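You operate a simulated robot arm through the tools that you are given. There is no shell and no other tool.

Carry out the task below with a simulated robot arm. There is one attempt and no reset: what you move stays moved.

JOB
Put things in order on the big carton. At the end: the medium bottle from the big carton stands where the red stiff spring stood; the blue steel packer from the big carton stands where the medium bottle stood; the grey worn sleeve from the big carton stands on top of the square tube; the red stiff spring is on the cover plate; whatever was shut is shut again. Leave all else as you found it, and nothing knocked over.

Only the result counts: the job must be done as asked and must still hold three seconds after the hand-in. Knocking over, shifting, dropping, spilling or breaking anything else fails it. Lids that push on must go on centred and level and be pressed home; caps that screw on are set level and turned clockwise until they are tight.

ROBOT AND FRAMES
A 6-joint arm with a two-finger parallel gripper, fixed in place. Base frame: the origin is at the foot of the arm, x ahead of it, y to its left, z up; the work surface is at about z = 0. Readings come in m, degrees, newtons and seconds.
With the tool pointing down near the work surface it reaches from about 0.14 to 0.58 m from the base axis. Its first joint turns from -66.0 to 66.0 degrees. Payload 2.1 kg.
The TCP is the grasp point between the finger pads, 0.03 m short of the fingertips. In the tool frame z runs along the fingers and y along their closing line. Largest opening 0.094 m; finger width 0.028, thickness 0.01; the body of the gripper, 0.05 by 0.096 m, starts 0.055 m behind the TCP.
Orientation is that of the tool frame in the base frame, as a unit quaternion [x, y, z, w]. With the fingers straight down and closing along the base's y, the tool's x points along the base's -x, its y along +y and its z along -z.

CONTROLS
- The arm moves only by the tool servo_tool. Its argument "rows" is a list of rows, each a list of 6 numbers: the shift along the tool's x, y, z in units of 40 mm (1.0 is 40 mm), then the turn, a rotation vector about the tool's x, y, z in units of 5 degrees (1.0 is 5 degrees). In form: [[dx, dy, dz, rx, ry, rz], ...]. A call has 1 to 20 rows; each row shifts and turns the commanded pose from where the row before left it, along the tool's axes as they then stand. "grip" is the finger opening in m, from 0 to 0.094, set as the call begins (left out, the last holds). A call with a number of a shift or a turn outside -1 to 1 is refused whole. Each row takes 0.2 s and may step no farther than 0.05 m and 8.6 degrees from the row before; otherwise, or with a gripper value out of range, the whole call is refused. A pose out of reach is approached as far as the arm can. The call stops where the force on the tool passes 40 N (or 10 N more than at its start, if that is more) or the arm is blocked; 0.2 s more then pass. The fingers move at their own pace (about 0.072 m/s each) and stop on an object; they squeeze with about 45 N. The grip force told is the motor's: it shows also when the fingers shut on nothing. Time passes only in rows, and 0.2 s behind the last, so rows that do not move let the fingers close. It gives the time, the measured TCP pose, the force on the tool (base axes), the opening and the grip force at its end, in the units of the frame above (readings bear some noise), with the torque about the TCP (base axes, N m) and any sound that the robot's microphone picked up, and new pictures: "pictures" is both (left out), scene, wrist or none.
- Cameras (640 x 400 px; columns grow to the right, rows downward): "scene" is fixed at [0.0457, -0.3544, 0.4984]; the picture's right is [0.83, -0.55, 0.00], its down [-0.25, -0.37, -0.90] and it looks along [0.50, 0.75, -0.44] (base axes); focal length 372 px, centre (320, 200). "wrist" rides on the gripper at [0.076, 0.014, -0.103] in the tool frame; the picture's right is [-0.18, 0.98, 0.00], its down [-0.75, -0.14, -0.64] and it looks along [-0.63, -0.12, 0.77] (tool axes); focal length 243 px, centre (320, 200). There is no depth. A picture from a camera that has moved, and an enlarged one, comes with that camera's place and axes in the base frame and with its lens. The place of the scene camera against the robot may be out by one fixed shift of up to 0.012 m in any direction.
- enlarge(camera, box): a new picture of the part [left, top, right, bottom] of that camera's present view, enlarged. The clock stands still meanwhile.
- sign_off(): hands the job in; it is judged then, once.

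Places have to be worked out from the pictures, the camera data and where the tool is seen. Open the gripper and draw the arm clear of the work before you hand the job in, unless the task says otherwise.

The tools are called as a command line: name --pt "numbers of a row" for each row, then --argument value for the rest, lists and objects as JSON in quotes. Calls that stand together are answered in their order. servo_tool: Moves the arm, as the interface text tells. Its arguments: {"type":"object","properties":{"rows":{"type":"array","items":{"type":"array","items":{"type":"number"}}},"grip":{"type":"number"},"pictures":{"type":"string","enum":["both","scene","wrist","none"]}},"required":["rows"]} The other tools are called the same way: enlarge (camera, box) takes an enlarged picture of a part of a camera's view; sign_off () hands the job in.

At the start:

```text
t: 0.0
ee_pos: [0.3532, 0.0718, 0.3073]
tcp_rot: [-0.001, 1.0, 0.001, 0.0]
force: [-0.7, -0.7, 0.7]
torque: [-0.02, 0.02, 0.0]
gripper_width: 0.094
grip_force: 0.0
```

scene: 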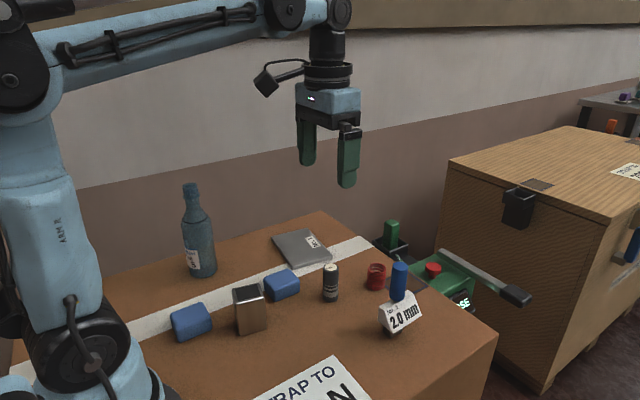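
wrist: 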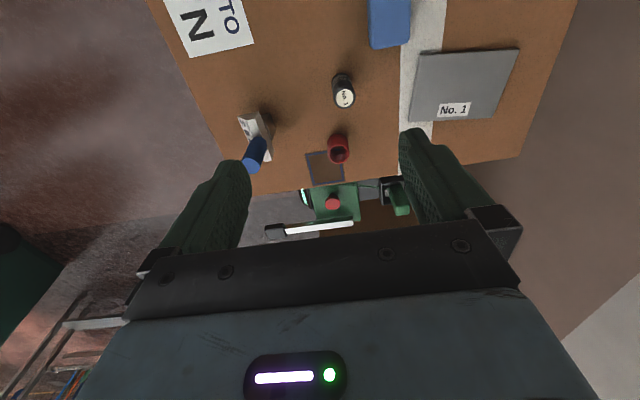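

The pictures show a carton top with several objects; I'll look closer at both views before moving.

enlarge --camera "scene" --box '[150, 170, 350, 350]'

enlarge --camera "scene" --box '[300, 200, 540, 350]'

enlarge --camera "wrist" --box '[160, 0, 560, 250]'

```text
2.22 times, centred on (250, 260) of scene
camera zoom: at [0.0457, -0.3544, 0.4984], right [0.83, -0.55, 0.0], down [-0.25, -0.37, -0.9], along [0.5, 0.75, -0.44], focal length 826 px, centre (476, 67)
```

zoom: 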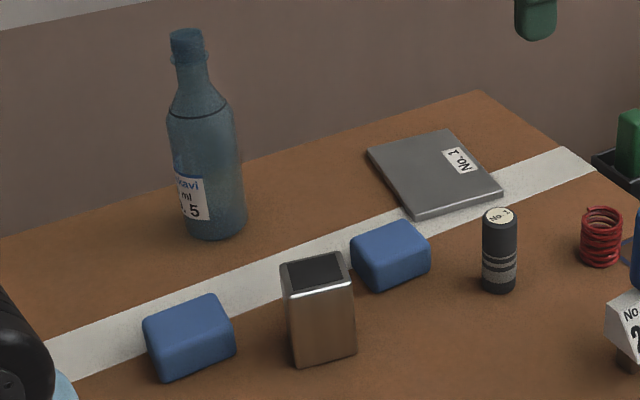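

```text
2.67 times, centred on (420, 275) of scene
camera zoom: at [0.0457, -0.3544, 0.4984], right [0.83, -0.55, 0.0], down [-0.25, -0.37, -0.9], along [0.5, 0.75, -0.44], focal length 991 px, centre (53, 0)
```

zoom: 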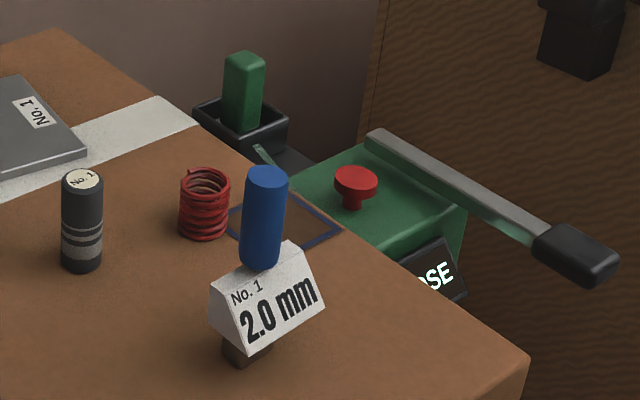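

```text
1.60 times, centred on (360, 125) of wrist
camera zoom: at [0.2759, 0.0856, 0.4088], right [0.18, 0.98, 0.0], down [0.75, -0.14, 0.64], along [0.63, -0.12, -0.77], focal length 388 px, centre (256, 320)
```

zoom: 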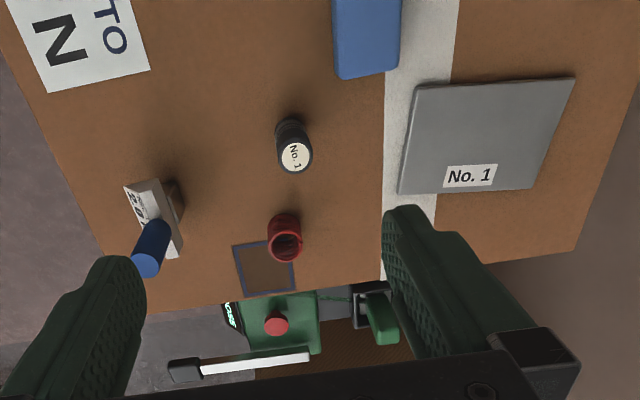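

I need finer detail to tell which item is which, so I enlarge each object.

enlarge --camera "scene" --box '[310, 250, 440, 345]'

enlarge --camera "scene" --box '[160, 250, 310, 350]'

enlarge --camera "scene" --box '[165, 175, 235, 285]'

enlarge --camera "scene" --box '[540, 70, 640, 280]'

enlarge --camera "wrist" --box '[220, 60, 380, 180]'

enlarge --camera "scene" --box '[0, 250, 200, 400]'

```text
4.21 times, centred on (375, 298) of scene
camera zoom: at [0.0457, -0.3544, 0.4984], right [0.83, -0.55, 0.0], down [-0.25, -0.37, -0.9], along [0.5, 0.75, -0.44], focal length 1564 px, centre (88, -210)
```

zoom: 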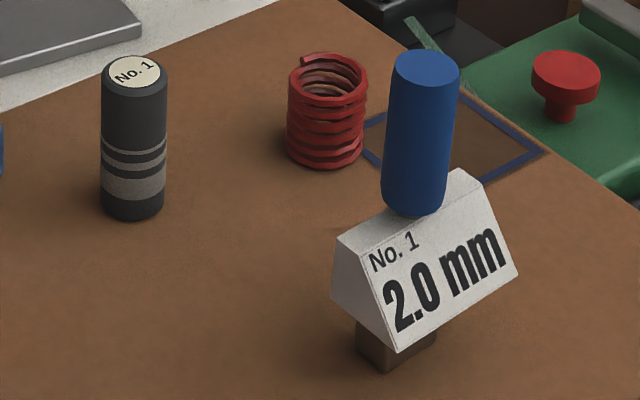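

```text
4.00 times, centred on (235, 300) of scene
camera zoom: at [0.0457, -0.3544, 0.4984], right [0.83, -0.55, 0.0], down [-0.25, -0.37, -0.9], along [0.5, 0.75, -0.44], focal length 1486 px, centre (660, -200)
```

zoom: 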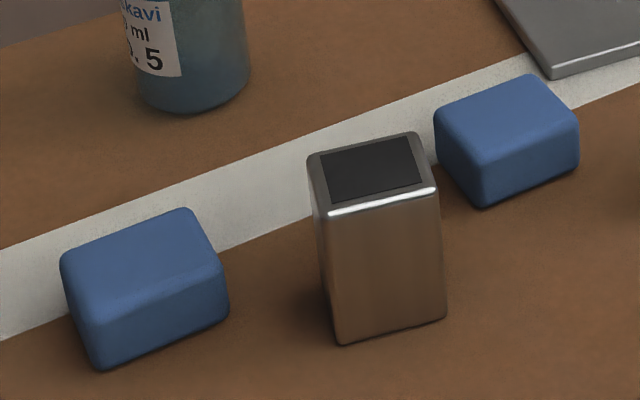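

```text
3.64 times, centred on (200, 230) of scene
camera zoom: at [0.0457, -0.3544, 0.4984], right [0.83, -0.55, 0.0], down [-0.25, -0.37, -0.9], along [0.5, 0.75, -0.44], focal length 1351 px, centre (756, 91)
```

zoom: 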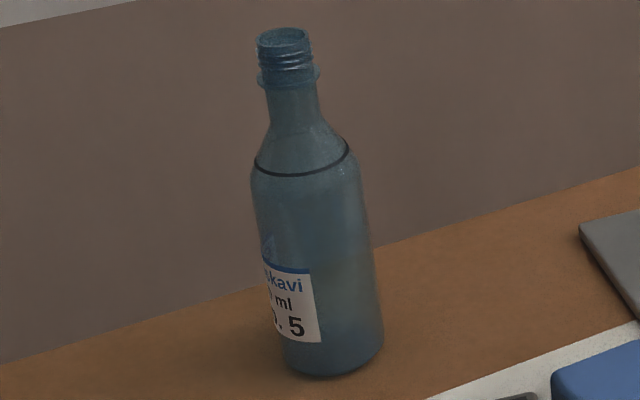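

```text
1.90 times, centred on (590, 175) of scene
camera zoom: at [0.0457, -0.3544, 0.4984], right [0.83, -0.55, 0.0], down [-0.25, -0.37, -0.9], along [0.5, 0.75, -0.44], focal length 708 px, centre (-194, 248)
```

zoom: 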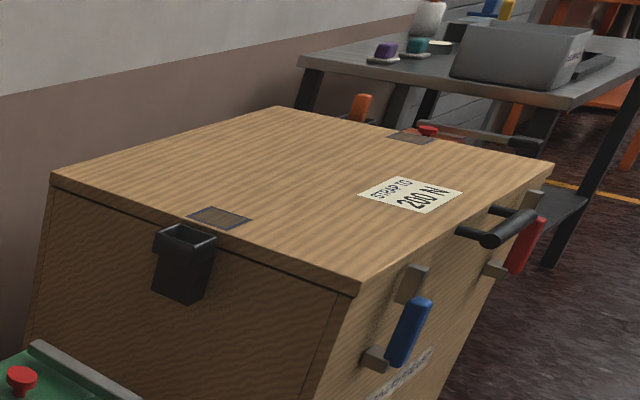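

```text
3.33 times, centred on (300, 120) of wrist
camera zoom: at [0.2759, 0.0856, 0.4088], right [0.18, 0.98, 0.0], down [0.75, -0.14, 0.64], along [0.63, -0.12, -0.77], focal length 809 px, centre (387, 467)
```

zoom: 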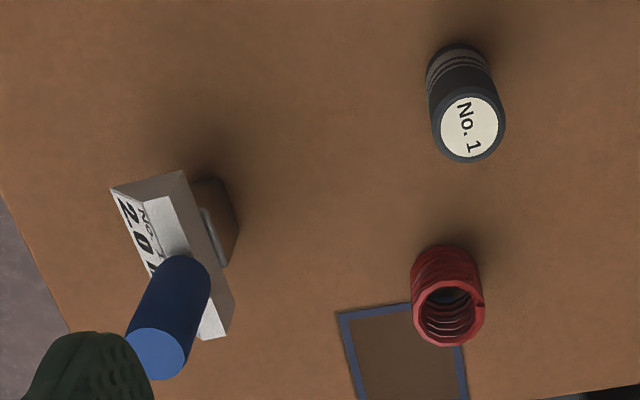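

```text
2.67 times, centred on (100, 325) of scene
camera zoom: at [0.0457, -0.3544, 0.4984], right [0.83, -0.55, 0.0], down [-0.25, -0.37, -0.9], along [0.5, 0.75, -0.44], focal length 991 px, centre (907, -133)
```

zoom: 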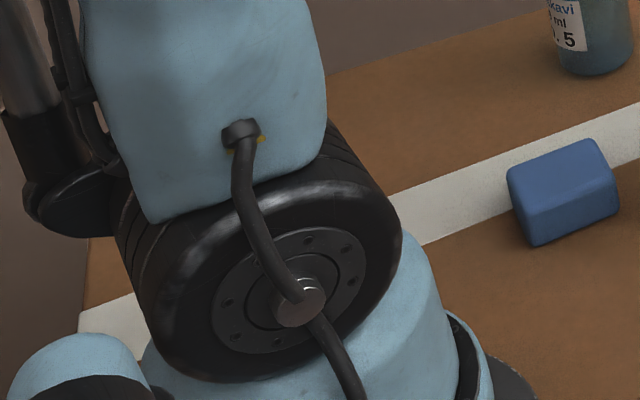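

The bottle is open, so it must stay upright. Two blue blocks and the blue-handled "2.0 mm" item all need a closer look, so I move the wrist camera over the blocks and stay well above everything.

servo_tool --pt "0.333 0.74 0.3 0 0 0" --pt "0.333 0.74 0.3 0 0 0" --pt "0.333 0.74 0.3 0 0 0" --pt "0.333 0.74 0.3 0 0 0" --pt "0 0 0 0 0 0"

```text
t: 1.2
ee_pos: [0.2995, 0.1902, 0.2587]
tcp_rot: [0.0, 1.0, 0.001, 0.001]
force: [-0.7, 0.0, 0.1]
torque: [-0.01, 0.01, -0.01]
gripper_width: 0.0939
grip_force: 0.0
camera wrist: at [0.2232, 0.2032, 0.3607], right [0.18, 0.98, 0.0], down [0.75, -0.14, 0.64], along [0.63, -0.12, -0.77], focal length 243 px, centre (320, 200)
```

scene: 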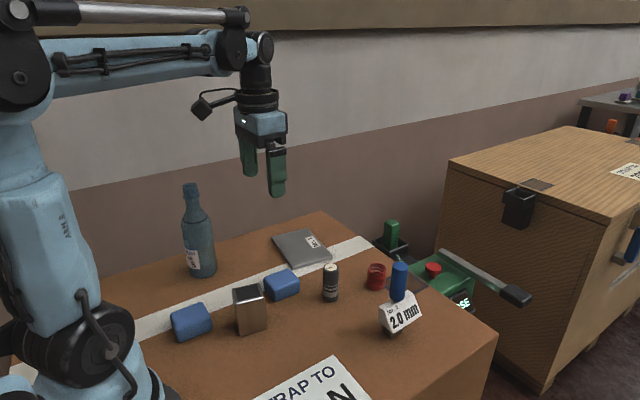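
wrist: 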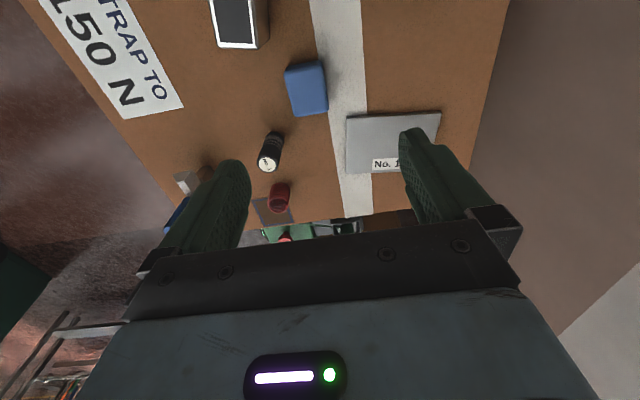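

enlarge --camera "wrist" --box '[200, 0, 380, 130]'

enlarge --camera "wrist" --box '[220, 110, 420, 240]'

```text
3.08 times, centred on (290, 65) of wrist
camera zoom: at [0.2232, 0.2032, 0.3607], right [0.18, 0.98, 0.0], down [0.75, -0.14, 0.64], along [0.63, -0.12, -0.77], focal length 746 px, centre (412, 615)
```

zoom: 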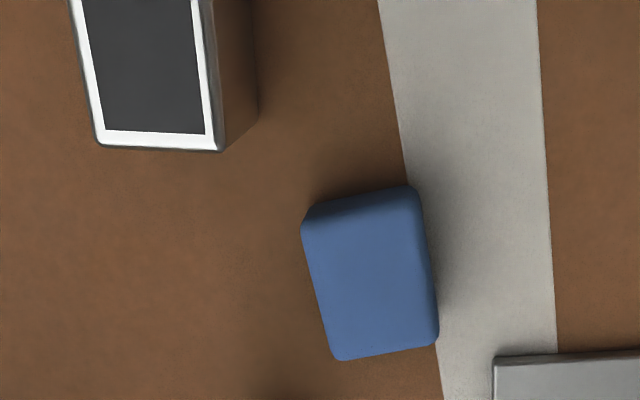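

```text
3.08 times, centred on (320, 175) of wrist
camera zoom: at [0.2232, 0.2032, 0.3607], right [0.18, 0.98, 0.0], down [0.75, -0.14, 0.64], along [0.63, -0.12, -0.77], focal length 746 px, centre (320, 277)
```

zoom: 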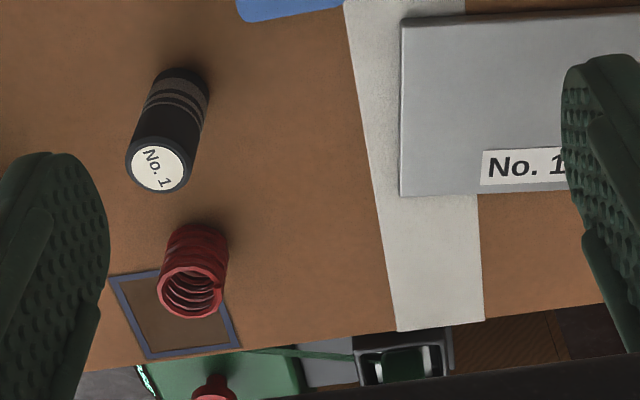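

The tube top looks closed and dark, with a bright rim. I still need to see the other blue block and the near part of the carton hidden from the scene camera, so I survey there at safe height.

servo_tool --pt "0.6 -0.2 -0.25 0 0 0" --pt "0.6 -0.2 -0.25 0 0 0" --pt "0.6 -0.2 -0.25 0 0 0" --pt "0.6 -0.2 -0.25 0 0 0" --pt "0 0 0 0 0 0"

enlarge --camera "wrist" --box '[180, 0, 440, 160]'

servo_tool --pt "0 -0.85 0 0 0 0" --pt "0 -0.85 0 0 0 0" --pt "0 -0.85 0 0 0 0" --pt "0 -0.85 0 0 0 0" --pt "0 -0.85 0 0 0 0" --pt "0 -0.85 0 0 0 0" --pt "0 0 0 0 0 0"

```text
t: 2.4
ee_pos: [0.2053, 0.1592, 0.301]
tcp_rot: [0.001, 1.0, 0.001, 0.0]
force: [-0.3, -0.8, -0.2]
torque: [0.0, 0.02, 0.01]
gripper_width: 0.094
grip_force: 0.2
camera wrist: at [0.1273, 0.1722, 0.4025], right [0.18, 0.98, 0.0], down [0.75, -0.14, 0.64], along [0.63, -0.12, -0.77], focal length 243 px, centre (320, 200)
```

scene: 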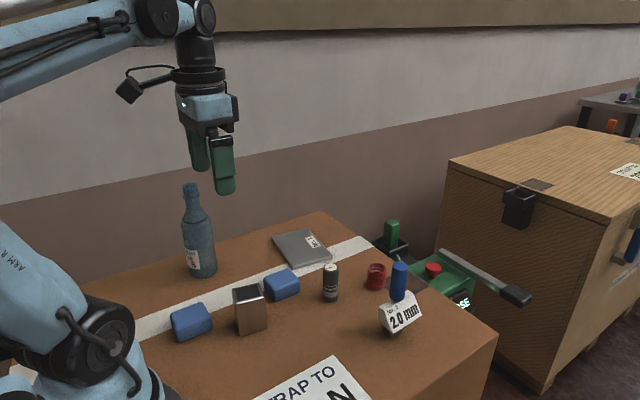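
wrist: 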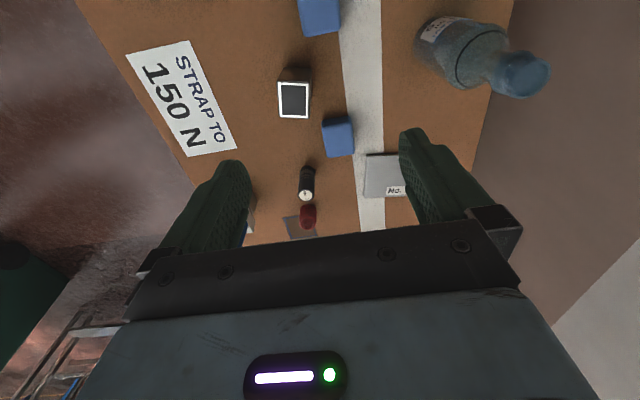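

```text
2.46 times, centred on (310, 80) of wrist
camera zoom: at [0.1273, 0.1722, 0.4025], right [0.18, 0.98, 0.0], down [0.75, -0.14, 0.64], along [0.63, -0.12, -0.77], focal length 597 px, centre (345, 495)
```

zoom: 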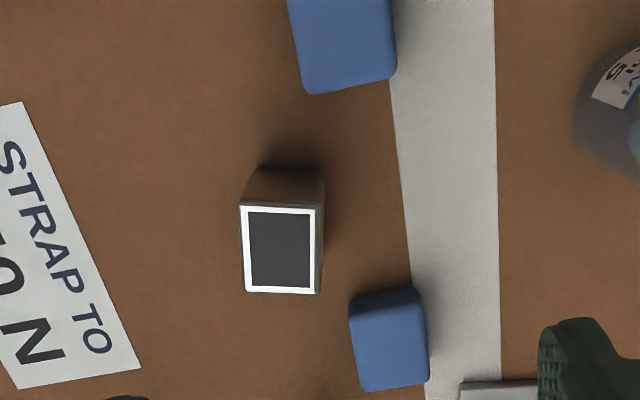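

```text
t: 4.0
ee_pos: [0.2044, -0.0463, 0.2991]
tcp_rot: [-0.001, 1.0, 0.0, 0.0]
force: [-0.1, 0.5, 0.3]
torque: [-0.01, 0.0, 0.01]
gripper_width: 0.094
grip_force: 0.1
camera wrist: at [0.127, -0.0332, 0.3998], right [0.18, 0.98, 0.0], down [0.75, -0.14, 0.64], along [0.63, -0.12, -0.77], focal length 243 px, centre (320, 200)
```

scene: 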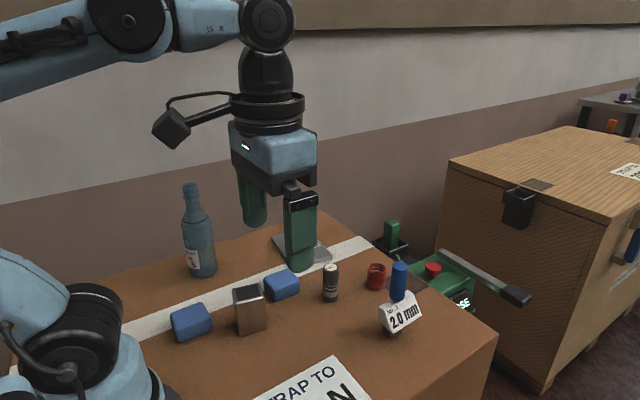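
wrist: 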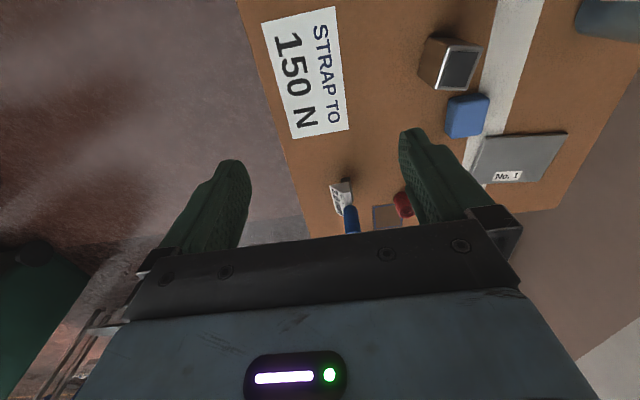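

Nothing else stands on the near side, so the items are the bottle, plate, two near-identical blue blocks, tube, dark sleeve, spring and the "2.0 mm" item. Next I move over the spring and sleeve to locate them precisely from closer.

servo_tool --pt "-0.75 0.41 0.2475 0 0 0" --pt "-0.75 0.41 0.2475 0 0 0" --pt "-0.75 0.41 0.2475 0 0 0" --pt "-0.75 0.41 0.2475 0 0 0" --pt "-0.75 0.41 0.2475 0 0 0" --pt "-0.75 0.41 0.2475 0 0 0" --pt "-0.75 0.41 0.2475 0 0 0" --pt "-0.75 0.41 0.2475 0 0 0" --pt "0 0 0 0 0 0"

enlarge --camera "wrist" --box '[230, 60, 430, 200]'

```text
t: 6.0
ee_pos: [0.4444, 0.0874, 0.2206]
tcp_rot: [0.001, 1.0, 0.001, 0.0]
force: [0.2, 0.4, -0.1]
torque: [0.0, -0.01, 0.0]
gripper_width: 0.0942
grip_force: 0.0
camera wrist: at [0.3673, 0.1006, 0.3226], right [0.18, 0.98, 0.0], down [0.75, -0.14, 0.64], along [0.63, -0.12, -0.77], focal length 243 px, centre (320, 200)
```

scene: 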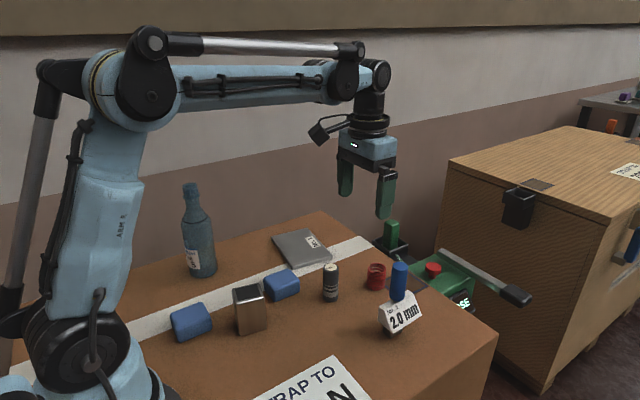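
wrist: 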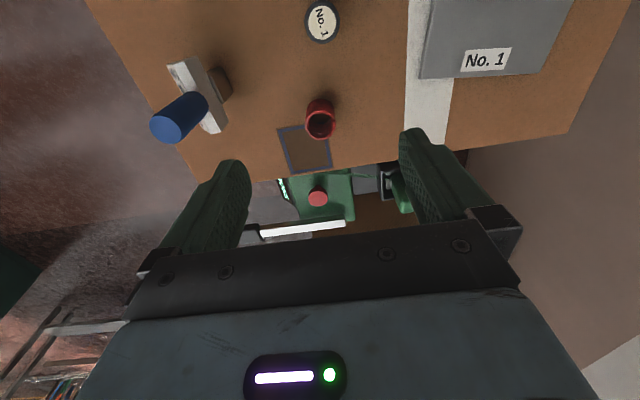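

```text
2.86 times, centred on (330, 130) of wrist
camera zoom: at [0.3673, 0.1006, 0.3226], right [0.18, 0.98, 0.0], down [0.75, -0.14, 0.64], along [0.63, -0.12, -0.77], focal length 693 px, centre (291, 400)
```

zoom: 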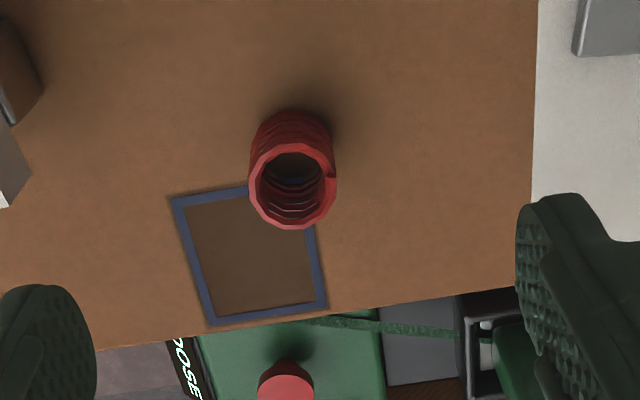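

From this view the spring sits at about (0.482, 0.079), roughly 4 cm tall, with the cover plate centred near (0.42, 0.27). I go down to above the spring with the fingers open.

servo_tool --pt "-0.313 -0.073 0.833 0 0 0" --pt "-0.313 -0.073 0.833 0 0 0" --pt "-0.313 -0.073 0.833 0 0 0" --pt "0 0 0 0 0 0"

enlarge --camera "wrist" --box '[200, 60, 440, 220]'

```text
t: 7.0
ee_pos: [0.4824, 0.0771, 0.119]
tcp_rot: [0.001, 1.0, 0.001, 0.0]
force: [0.2, 1.2, -0.9]
torque: [0.02, -0.03, -0.01]
gripper_width: 0.0939
grip_force: 0.0
camera wrist: at [0.4055, 0.0902, 0.2211], right [0.18, 0.98, 0.0], down [0.75, -0.14, 0.64], along [0.63, -0.12, -0.77], focal length 243 px, centre (320, 200)
```

scene: 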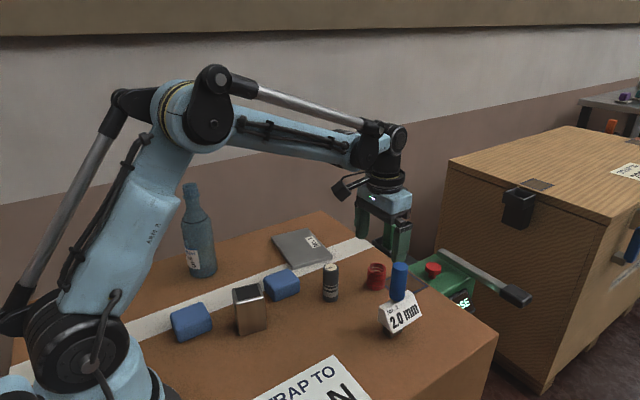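
wrist: 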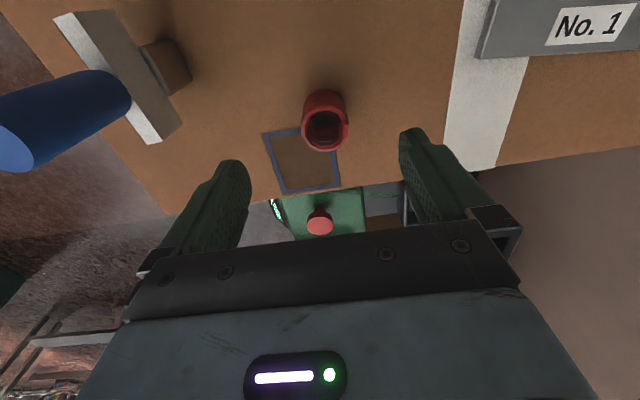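

```text
2.50 times, centred on (320, 140) of wrist
camera zoom: at [0.4055, 0.0902, 0.2211], right [0.18, 0.98, 0.0], down [0.75, -0.14, 0.64], along [0.63, -0.12, -0.77], focal length 606 px, centre (320, 350)
```

zoom: 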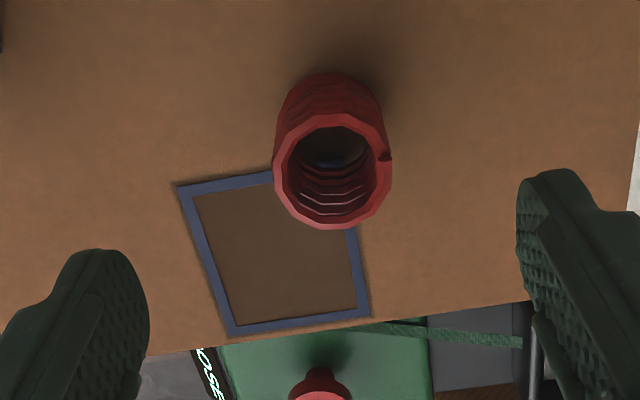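

The closer view puts the spring centre at (0.482, 0.0795) with an outer diameter of about 36 mm. I descend around it, fingertips stopping a few mm above the carton.

servo_tool --pt "0.0 0.03 0.7 0 0 0" --pt "0.0 0.03 0.7 0 0 0" --pt "0.0 0.0 0.6 0 0 0" --pt "0 0 0.08 0 0 0" --pt "0 0 0 0 0 0"

```text
t: 8.2
ee_pos: [0.4835, 0.0805, 0.0375]
tcp_rot: [0.0, 1.0, 0.001, 0.001]
force: [-0.2, 0.9, 0.1]
torque: [0.01, 0.02, -0.02]
gripper_width: 0.0941
grip_force: 0.0
camera wrist: at [0.4054, 0.094, 0.139], right [0.18, 0.98, 0.0], down [0.75, -0.14, 0.64], along [0.63, -0.12, -0.77], focal length 243 px, centre (320, 200)
```

scene: 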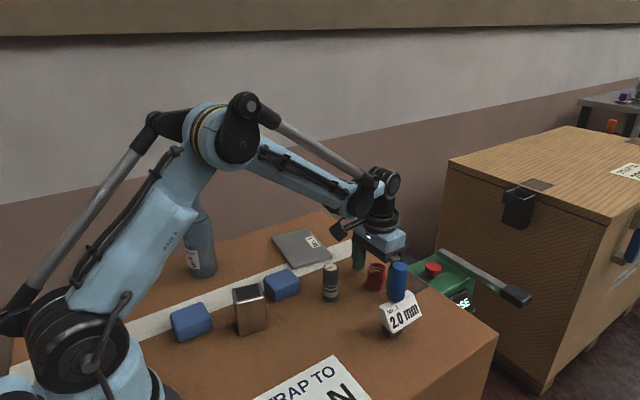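
wrist: 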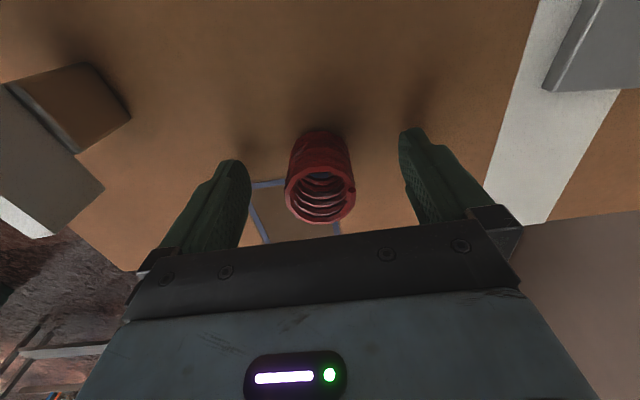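

The spring is centred between the pads, so I close on it.

servo_tool --pt "0 0 0 0 0 0" --pt "0 0 0 0 0 0" --pt "0 0 0 0 0 0" --pt "0 0 0 0 0 0" --grip 0.02

```text
t: 9.2
ee_pos: [0.4827, 0.0812, 0.0379]
tcp_rot: [-0.001, 1.0, 0.001, 0.0]
force: [-0.8, -0.4, 1.0]
torque: [-0.04, -0.01, 0.0]
gripper_width: 0.0406
grip_force: 45.1
camera wrist: at [0.4054, 0.0939, 0.1393], right [0.18, 0.98, 0.0], down [0.75, -0.14, 0.64], along [0.63, -0.12, -0.77], focal length 243 px, centre (320, 200)
```

scene: 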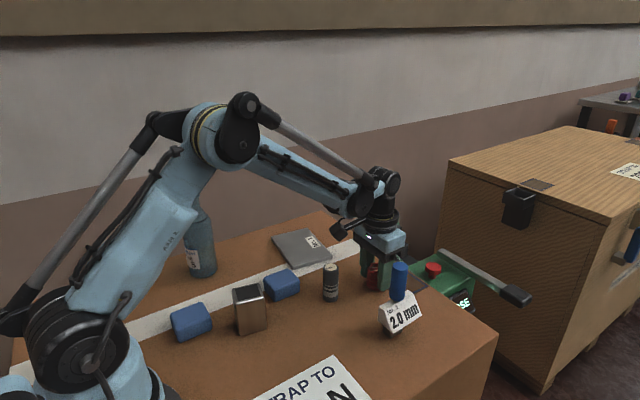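
wrist: 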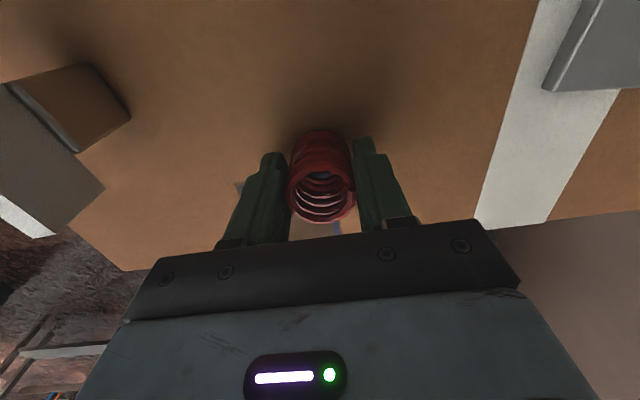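

The spring is held (opening 40.6 mm, 45 N). I lift it straight up and carry it over the cover plate.

servo_tool --pt "0 0 -0.3 0 0 0" --pt "0 0 -0.75 0 0 0" --pt "0 0 -0.75 0 0 0" --pt "0 0 -0.7 0 0 0" --pt "0.26 0.8 0 0 0 0" --pt "0.26 0.8 0 0 0 0" --pt "0.26 0.8 0 0 0 0" --pt "0.26 0.8 0 0 0 0" --pt "0.26 0.8 0 0 0 0" --pt "0.26 0.75 0 0 0 0" --pt "0 0 0 0 0 0"

enlarge --camera "scene" --box '[220, 150, 420, 290]'

```text
t: 11.6
ee_pos: [0.4188, 0.2696, 0.1372]
tcp_rot: [0.001, 1.0, 0.001, 0.0]
force: [-0.1, 0.3, 0.1]
torque: [-0.01, 0.0, 0.0]
gripper_width: 0.02
grip_force: 0.0
camera wrist: at [0.3421, 0.283, 0.2403], right [0.18, 0.98, 0.0], down [0.75, -0.14, 0.64], along [0.63, -0.12, -0.77], focal length 243 px, centre (320, 200)
```

scene: 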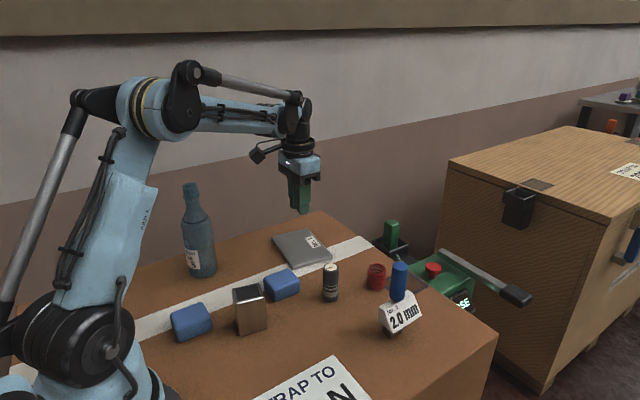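
wrist: 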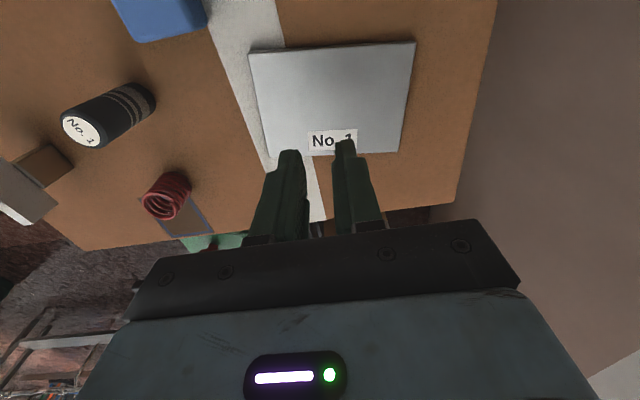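

```text
2.86 times, centred on (320, 220) of scene
camera zoom: at [0.0457, -0.3544, 0.4984], right [0.83, -0.55, 0.0], down [-0.25, -0.37, -0.9], along [0.5, 0.75, -0.44], focal length 1062 px, centre (320, 143)
```

zoom: 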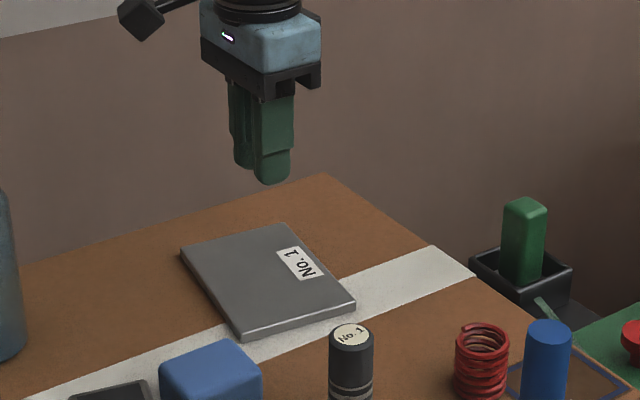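

The spring slipped out of the grip and seems to have stayed standing at its old place. I check it closely.

enlarge --camera "wrist" --box '[110, 130, 260, 260]'

enlarge --camera "scene" --box '[340, 240, 440, 310]'

```text
3.08 times, centred on (185, 195) of wrist
camera zoom: at [0.3421, 0.283, 0.2403], right [0.18, 0.98, 0.0], down [0.75, -0.14, 0.64], along [0.63, -0.12, -0.77], focal length 746 px, centre (735, 215)
```

zoom: 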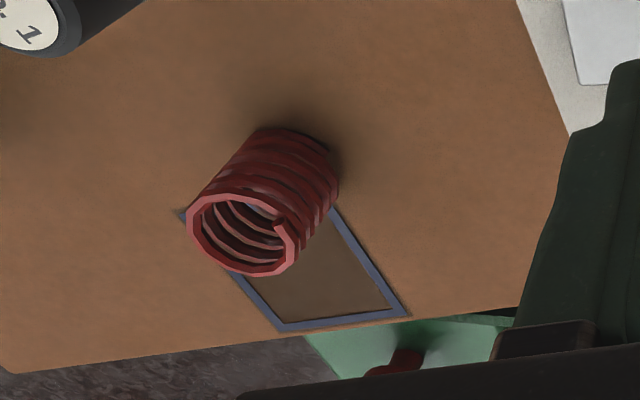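

```text
5.71 times, centred on (390, 275) of scene
camera zoom: at [0.0457, -0.3544, 0.4984], right [0.83, -0.55, 0.0], down [-0.25, -0.37, -0.9], along [0.5, 0.75, -0.44], focal length 2123 px, centre (-80, -229)
```

zoom: 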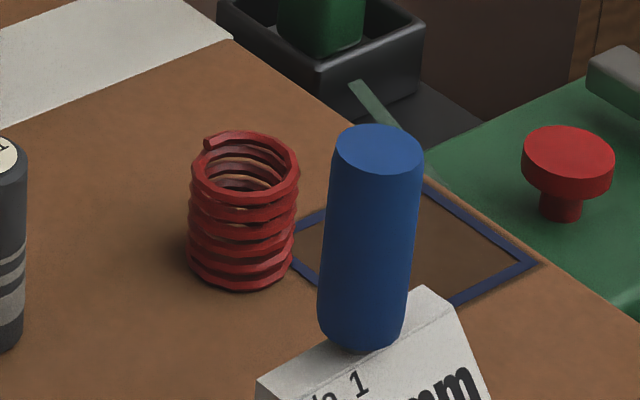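

The spring still stands upright on its spot. I go back above it, open, to retry with a lower grip and a slow lift while watching the force.

servo_tool --pt "-0.265 -0.79 0.07 0 0 0" --pt "-0.265 -0.79 0.07 0 0 0" --pt "-0.265 -0.79 0.07 0 0 0" --pt "-0.265 -0.79 0.07 0 0 0" --pt "-0.265 -0.79 0.07 0 0 0" --pt "-0.265 -0.78 0.07 0 0 0" --pt "0 0 0 0 0 0" --grip 0.08

enlarge --camera "wrist" --box '[200, 60, 440, 220]'

```text
t: 13.2
ee_pos: [0.4831, 0.0808, 0.1206]
tcp_rot: [-0.001, 1.0, 0.001, -0.001]
force: [-0.4, 0.3, 0.1]
torque: [-0.02, 0.01, -0.05]
gripper_width: 0.08
grip_force: 0.1
camera wrist: at [0.4059, 0.0936, 0.2222], right [0.18, 0.98, 0.0], down [0.75, -0.14, 0.64], along [0.63, -0.12, -0.77], focal length 243 px, centre (320, 200)
```

scene: 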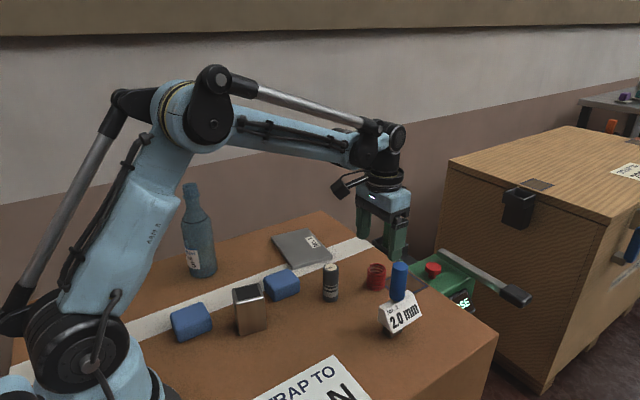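
wrist: 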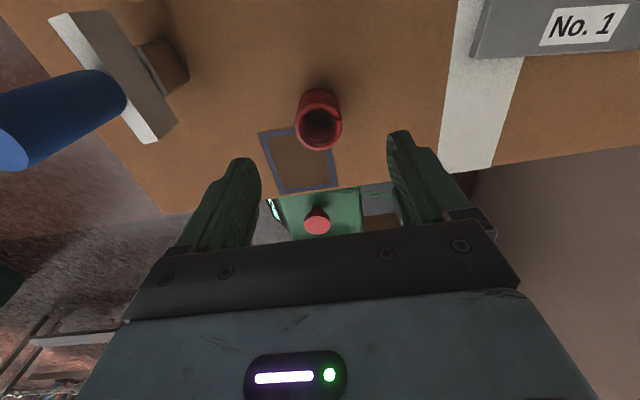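

```text
2.50 times, centred on (320, 140) of wrist
camera zoom: at [0.4059, 0.0936, 0.2222], right [0.18, 0.98, 0.0], down [0.75, -0.14, 0.64], along [0.63, -0.12, -0.77], focal length 606 px, centre (320, 350)
```

zoom: 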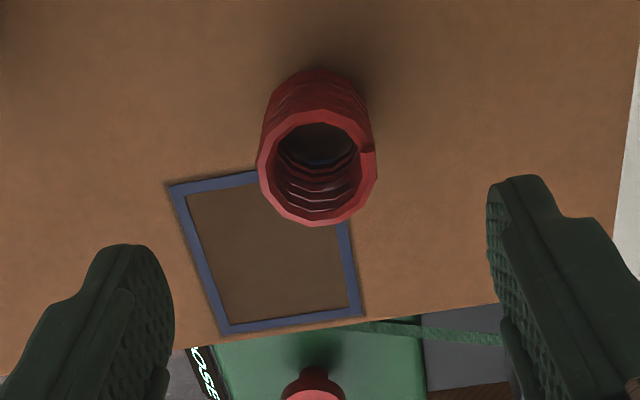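

The spring is still within about 1 mm of its original spot. I descend lower this time and close on it.

servo_tool --pt "0.02 -0.02 0.7 0 0 0" --pt "0.01 -0.02 0.7 0 0 0" --pt "0.0 0.0 0.65 0 0 0" --pt "0 0 0.1 0 0 0" --pt "0 0 0 0 0 0" --grip 0.08 --pictures "wrist"

servo_tool --pt "0 0 0 0 0 0" --pt "0 0 0 0 0 0" --pt "0 0 0 0 0 0" --pt "0 0 0 0 0 0" --grip 0.0 --pictures "wrist"

servo_tool --pt "0 0 -0.05 0 0 0" --pt "0 0 -0.05 0 0 0" --pt "0 0 0 0 0 0" --pictures "wrist"

```text
t: 14.4
ee_pos: [0.4811, 0.0801, 0.0349]
tcp_rot: [-0.001, 1.0, 0.001, 0.001]
force: [0.2, 0.0, 1.1]
torque: [-0.02, -0.03, 0.01]
gripper_width: 0.08
grip_force: 0.0
camera wrist: at [0.4038, 0.0929, 0.136], right [0.18, 0.98, 0.0], down [0.75, -0.14, 0.64], along [0.63, -0.12, -0.77], focal length 243 px, centre (320, 200)
```

wrist: 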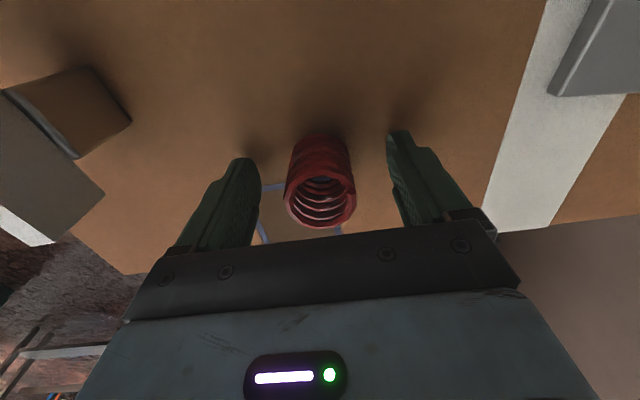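

```text
t: 15.4
ee_pos: [0.4806, 0.0802, 0.035]
tcp_rot: [0.0, 1.0, 0.001, 0.0]
force: [-0.3, 0.1, 0.6]
torque: [0.0, 0.02, -0.01]
gripper_width: 0.0399
grip_force: 44.8
camera wrist: at [0.4038, 0.0928, 0.1362], right [0.18, 0.98, 0.0], down [0.75, -0.14, 0.64], along [0.63, -0.12, -0.77], focal length 243 px, centre (320, 200)
```

wrist: 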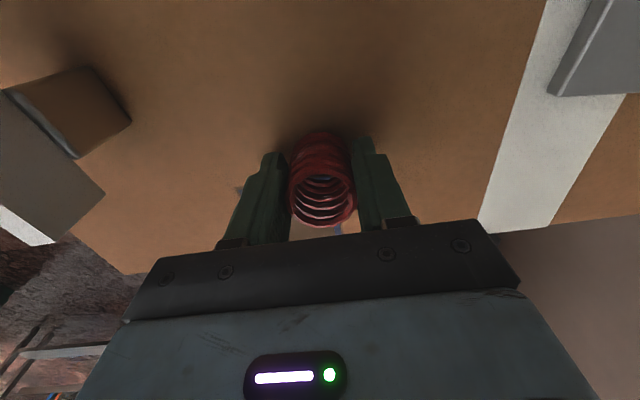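

```text
t: 16.2
ee_pos: [0.4814, 0.0788, 0.0382]
tcp_rot: [0.0, 1.0, 0.001, 0.0]
force: [-1.1, 0.9, 0.2]
torque: [0.02, -0.04, 0.0]
gripper_width: 0.0402
grip_force: 45.5
camera wrist: at [0.4039, 0.0922, 0.1406], right [0.18, 0.98, 0.0], down [0.75, -0.14, 0.64], along [0.63, -0.12, -0.77], focal length 243 px, centre (320, 200)
```

wrist: 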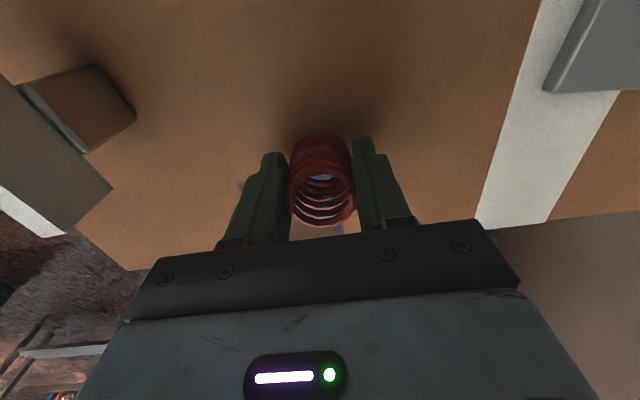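

The spring looks to be rising with the gripper. I continue lifting slowly and check again.

servo_tool --pt "0 0 -0.1 0 0 0" --pt "0 0 -0.15 0 0 0" --pt "0 0 -0.2 0 0 0" --pt "0 0 -0.15 0 0 0" --pt "0 0 0 0 0 0"

enlarge --camera "scene" --box '[330, 220, 430, 300]'

```text
t: 17.4
ee_pos: [0.4805, 0.0775, 0.0615]
tcp_rot: [0.0, 1.0, 0.001, 0.001]
force: [-0.9, 0.2, -0.9]
torque: [0.0, 0.03, 0.0]
gripper_width: 0.04
grip_force: 44.9
camera wrist: at [0.4037, 0.0918, 0.1635], right [0.18, 0.98, 0.0], down [0.75, -0.14, 0.64], along [0.63, -0.12, -0.77], focal length 243 px, centre (320, 200)
```

scene: 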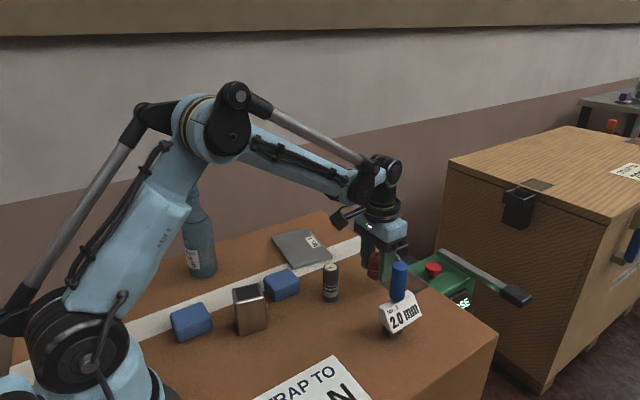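
wrist: 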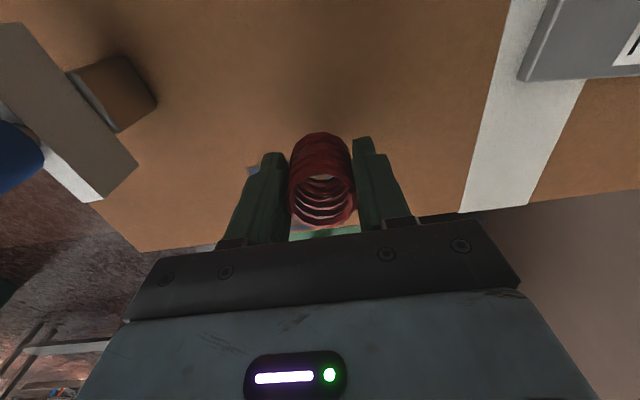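

```text
5.00 times, centred on (380, 260) of scene
camera zoom: at [0.0457, -0.3544, 0.4984], right [0.83, -0.55, 0.0], down [-0.25, -0.37, -0.9], along [0.5, 0.75, -0.44], focal length 1858 px, centre (20, -100)
```

zoom: 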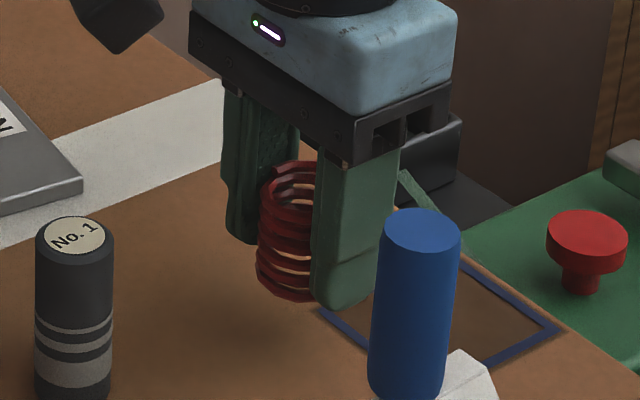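

The spring is clearly lifted now, so a gentler motion works. I raise it a bit more and carry it slowly toward the plate.

servo_tool --pt "0 0 -0.15 0 0 0" --pt "0 0 -0.25 0 0 0" --pt "0 0 -0.3 0 0 0" --pt "0 0 -0.25 0 0 0" --pt "0 0 -0.1 0 0 0" --pt "0.05 0.15 0 0 0 0" --pt "0.1 0.3 0 0 0 0" --pt "0.13 0.4 0 0 0 0" --pt "0.13 0.4 0 0 0 0" --pt "0.13 0.4 0 0 0 0" --pt "0.13 0.4 0 0 0 0" --pt "0.13 0.4 0 0 0 0" --pt "0.13 0.4 0 0 0 0" --pt "0.13 0.4 0 0 0 0" --pt "0.1 0.3 0 0 0 0" --pt "0.05 0.15 0 0 0 0" --pt "0 0 0 0 0 0"

```text
t: 21.0
ee_pos: [0.4324, 0.2266, 0.1043]
tcp_rot: [-0.001, 1.0, 0.001, 0.0]
force: [-0.5, -0.2, 0.1]
torque: [0.02, -0.04, -0.01]
gripper_width: 0.04
grip_force: 45.0
camera wrist: at [0.3558, 0.2398, 0.2056], right [0.18, 0.98, 0.0], down [0.75, -0.14, 0.64], along [0.63, -0.12, -0.77], focal length 243 px, centre (320, 200)
```

scene: 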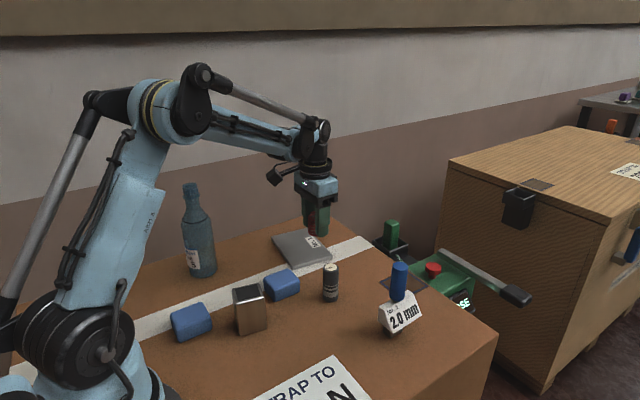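
wrist: 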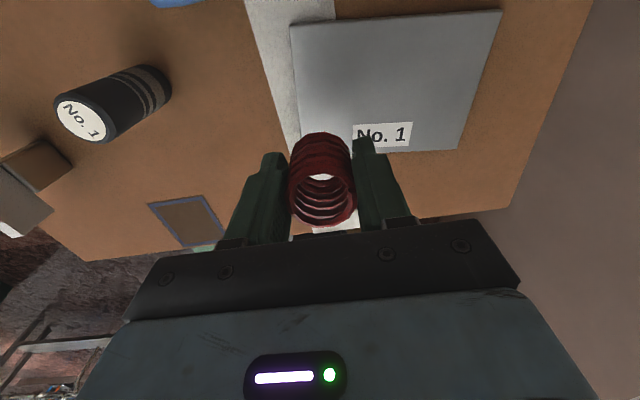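

The plate's corners put its centre at about (0.42, 0.278). I move over it and lower the spring to just above the plate.

servo_tool --pt "0.04 0.15 0 0 0 0" --pt "0.08 0.3 0 0 0 0" --pt "0.1 0.4 0 0 0 0" --pt "0.06 0.3 0 0 0 0" --pt "0.02 0.12 0 0 0 0" --pt "0 0 0.2 0 0 0" --pt "0 0 0.3 0 0 0" --pt "0 0 0.3 0 0 0" --pt "0 0 0.2 0 0 0" --pt "0 0 0.1 0 0 0" --pt "0 0 0 0 0 0"

enlarge --camera "scene" --box '[250, 190, 360, 280]'

```text
t: 23.4
ee_pos: [0.4199, 0.2781, 0.0605]
tcp_rot: [-0.001, 1.0, 0.001, 0.0]
force: [-0.6, 0.4, -0.5]
torque: [-0.03, -0.02, 0.01]
gripper_width: 0.04
grip_force: 45.1
camera wrist: at [0.3427, 0.2914, 0.1619], right [0.18, 0.98, 0.0], down [0.75, -0.14, 0.64], along [0.63, -0.12, -0.77], focal length 243 px, centre (320, 200)
```

scene: 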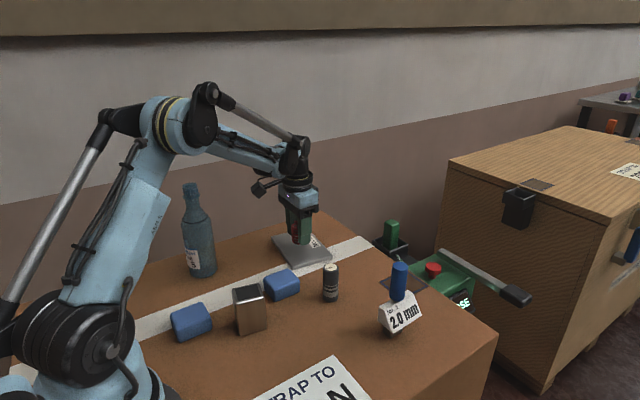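
wrist: 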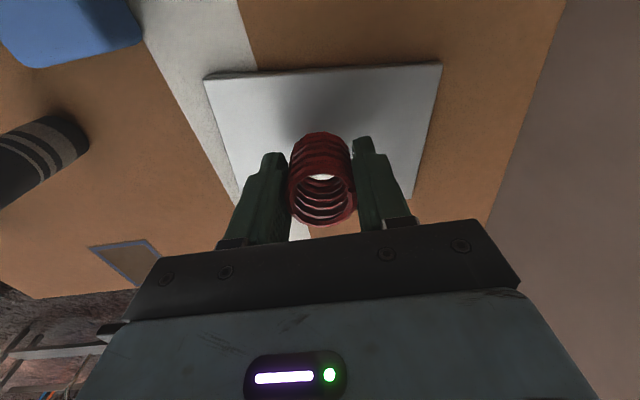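

```text
4.44 times, centred on (305, 235) of scene
camera zoom: at [0.0457, -0.3544, 0.4984], right [0.83, -0.55, 0.0], down [-0.25, -0.37, -0.9], along [0.5, 0.75, -0.44], focal length 1651 px, centre (387, 44)
```

zoom: 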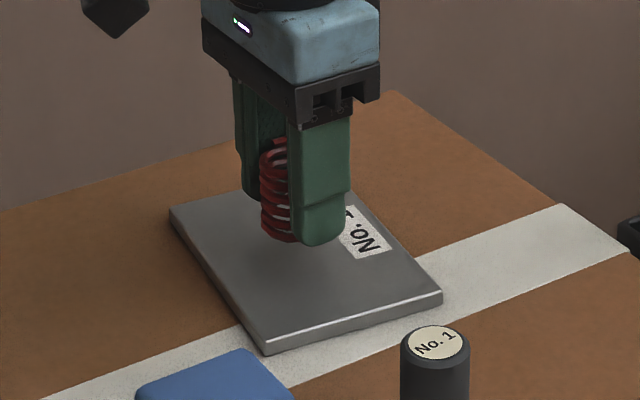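

The spring hovers about 15 mm above the plate. I lower in small steps and watch for contact.

servo_tool --pt "0 0 0.1 0 0 0" --pt "0 0 0.1 0 0 0" --pt "0 0 0.07 0 0 0" --pt "0 0 0.03 0 0 0" --pt "0 0 0 0 0 0" --pictures "scene"

enlarge --camera "scene" --box '[250, 190, 360, 280]'

```text
t: 24.6
ee_pos: [0.4199, 0.2777, 0.0491]
tcp_rot: [-0.001, 1.0, 0.001, 0.0]
force: [0.2, -0.3, -0.6]
torque: [-0.03, -0.01, 0.04]
gripper_width: 0.04
grip_force: 45.4
```

scene: 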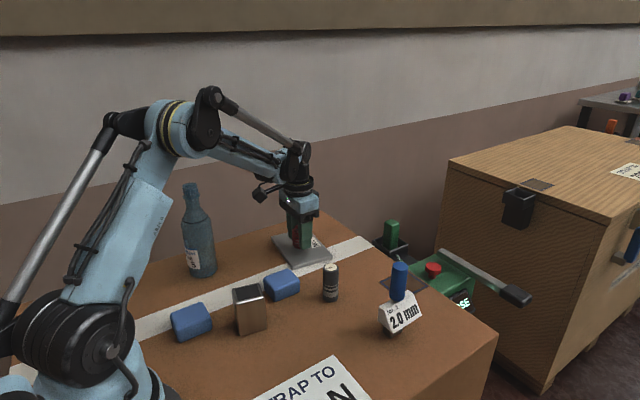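

```text
4.44 times, centred on (305, 235) of scene
camera zoom: at [0.0457, -0.3544, 0.4984], right [0.83, -0.55, 0.0], down [-0.25, -0.37, -0.9], along [0.5, 0.75, -0.44], focal length 1651 px, centre (387, 44)
```

zoom: 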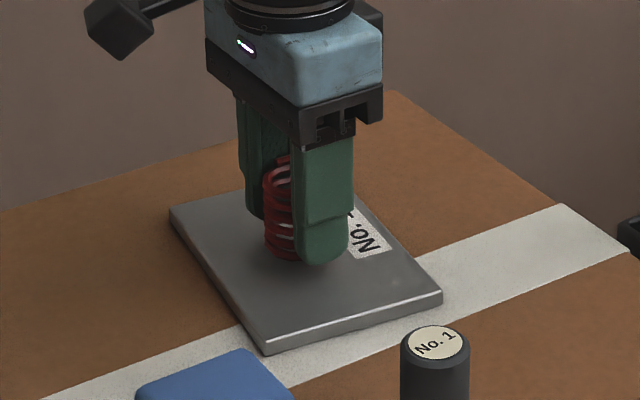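

Still no contact at z = 0.049; I lower in 1 mm steps.

servo_tool --pt "0 0 0.025 0 0 0" --pt "0 0 0.025 0 0 0" --pt "0 0 0 0 0 0" --pictures "none"

servo_tool --pt "0 0 0.025 0 0 0" --pt "0 0 0.025 0 0 0" --pt "0 0 0 0 0 0" --pictures "none"

```text
t: 25.4
ee_pos: [0.4219, 0.278, 0.0463]
tcp_rot: [-0.001, 1.0, 0.002, 0.0]
force: [-0.3, 0.1, -1.1]
torque: [0.0, -0.02, 0.01]
gripper_width: 0.0401
grip_force: 44.9
```

```text
t: 26.2
ee_pos: [0.4208, 0.279, 0.046]
tcp_rot: [0.0, 1.0, 0.001, 0.0]
force: [0.4, -0.3, -0.1]
torque: [-0.02, 0.0, -0.02]
gripper_width: 0.0398
grip_force: 44.9
```

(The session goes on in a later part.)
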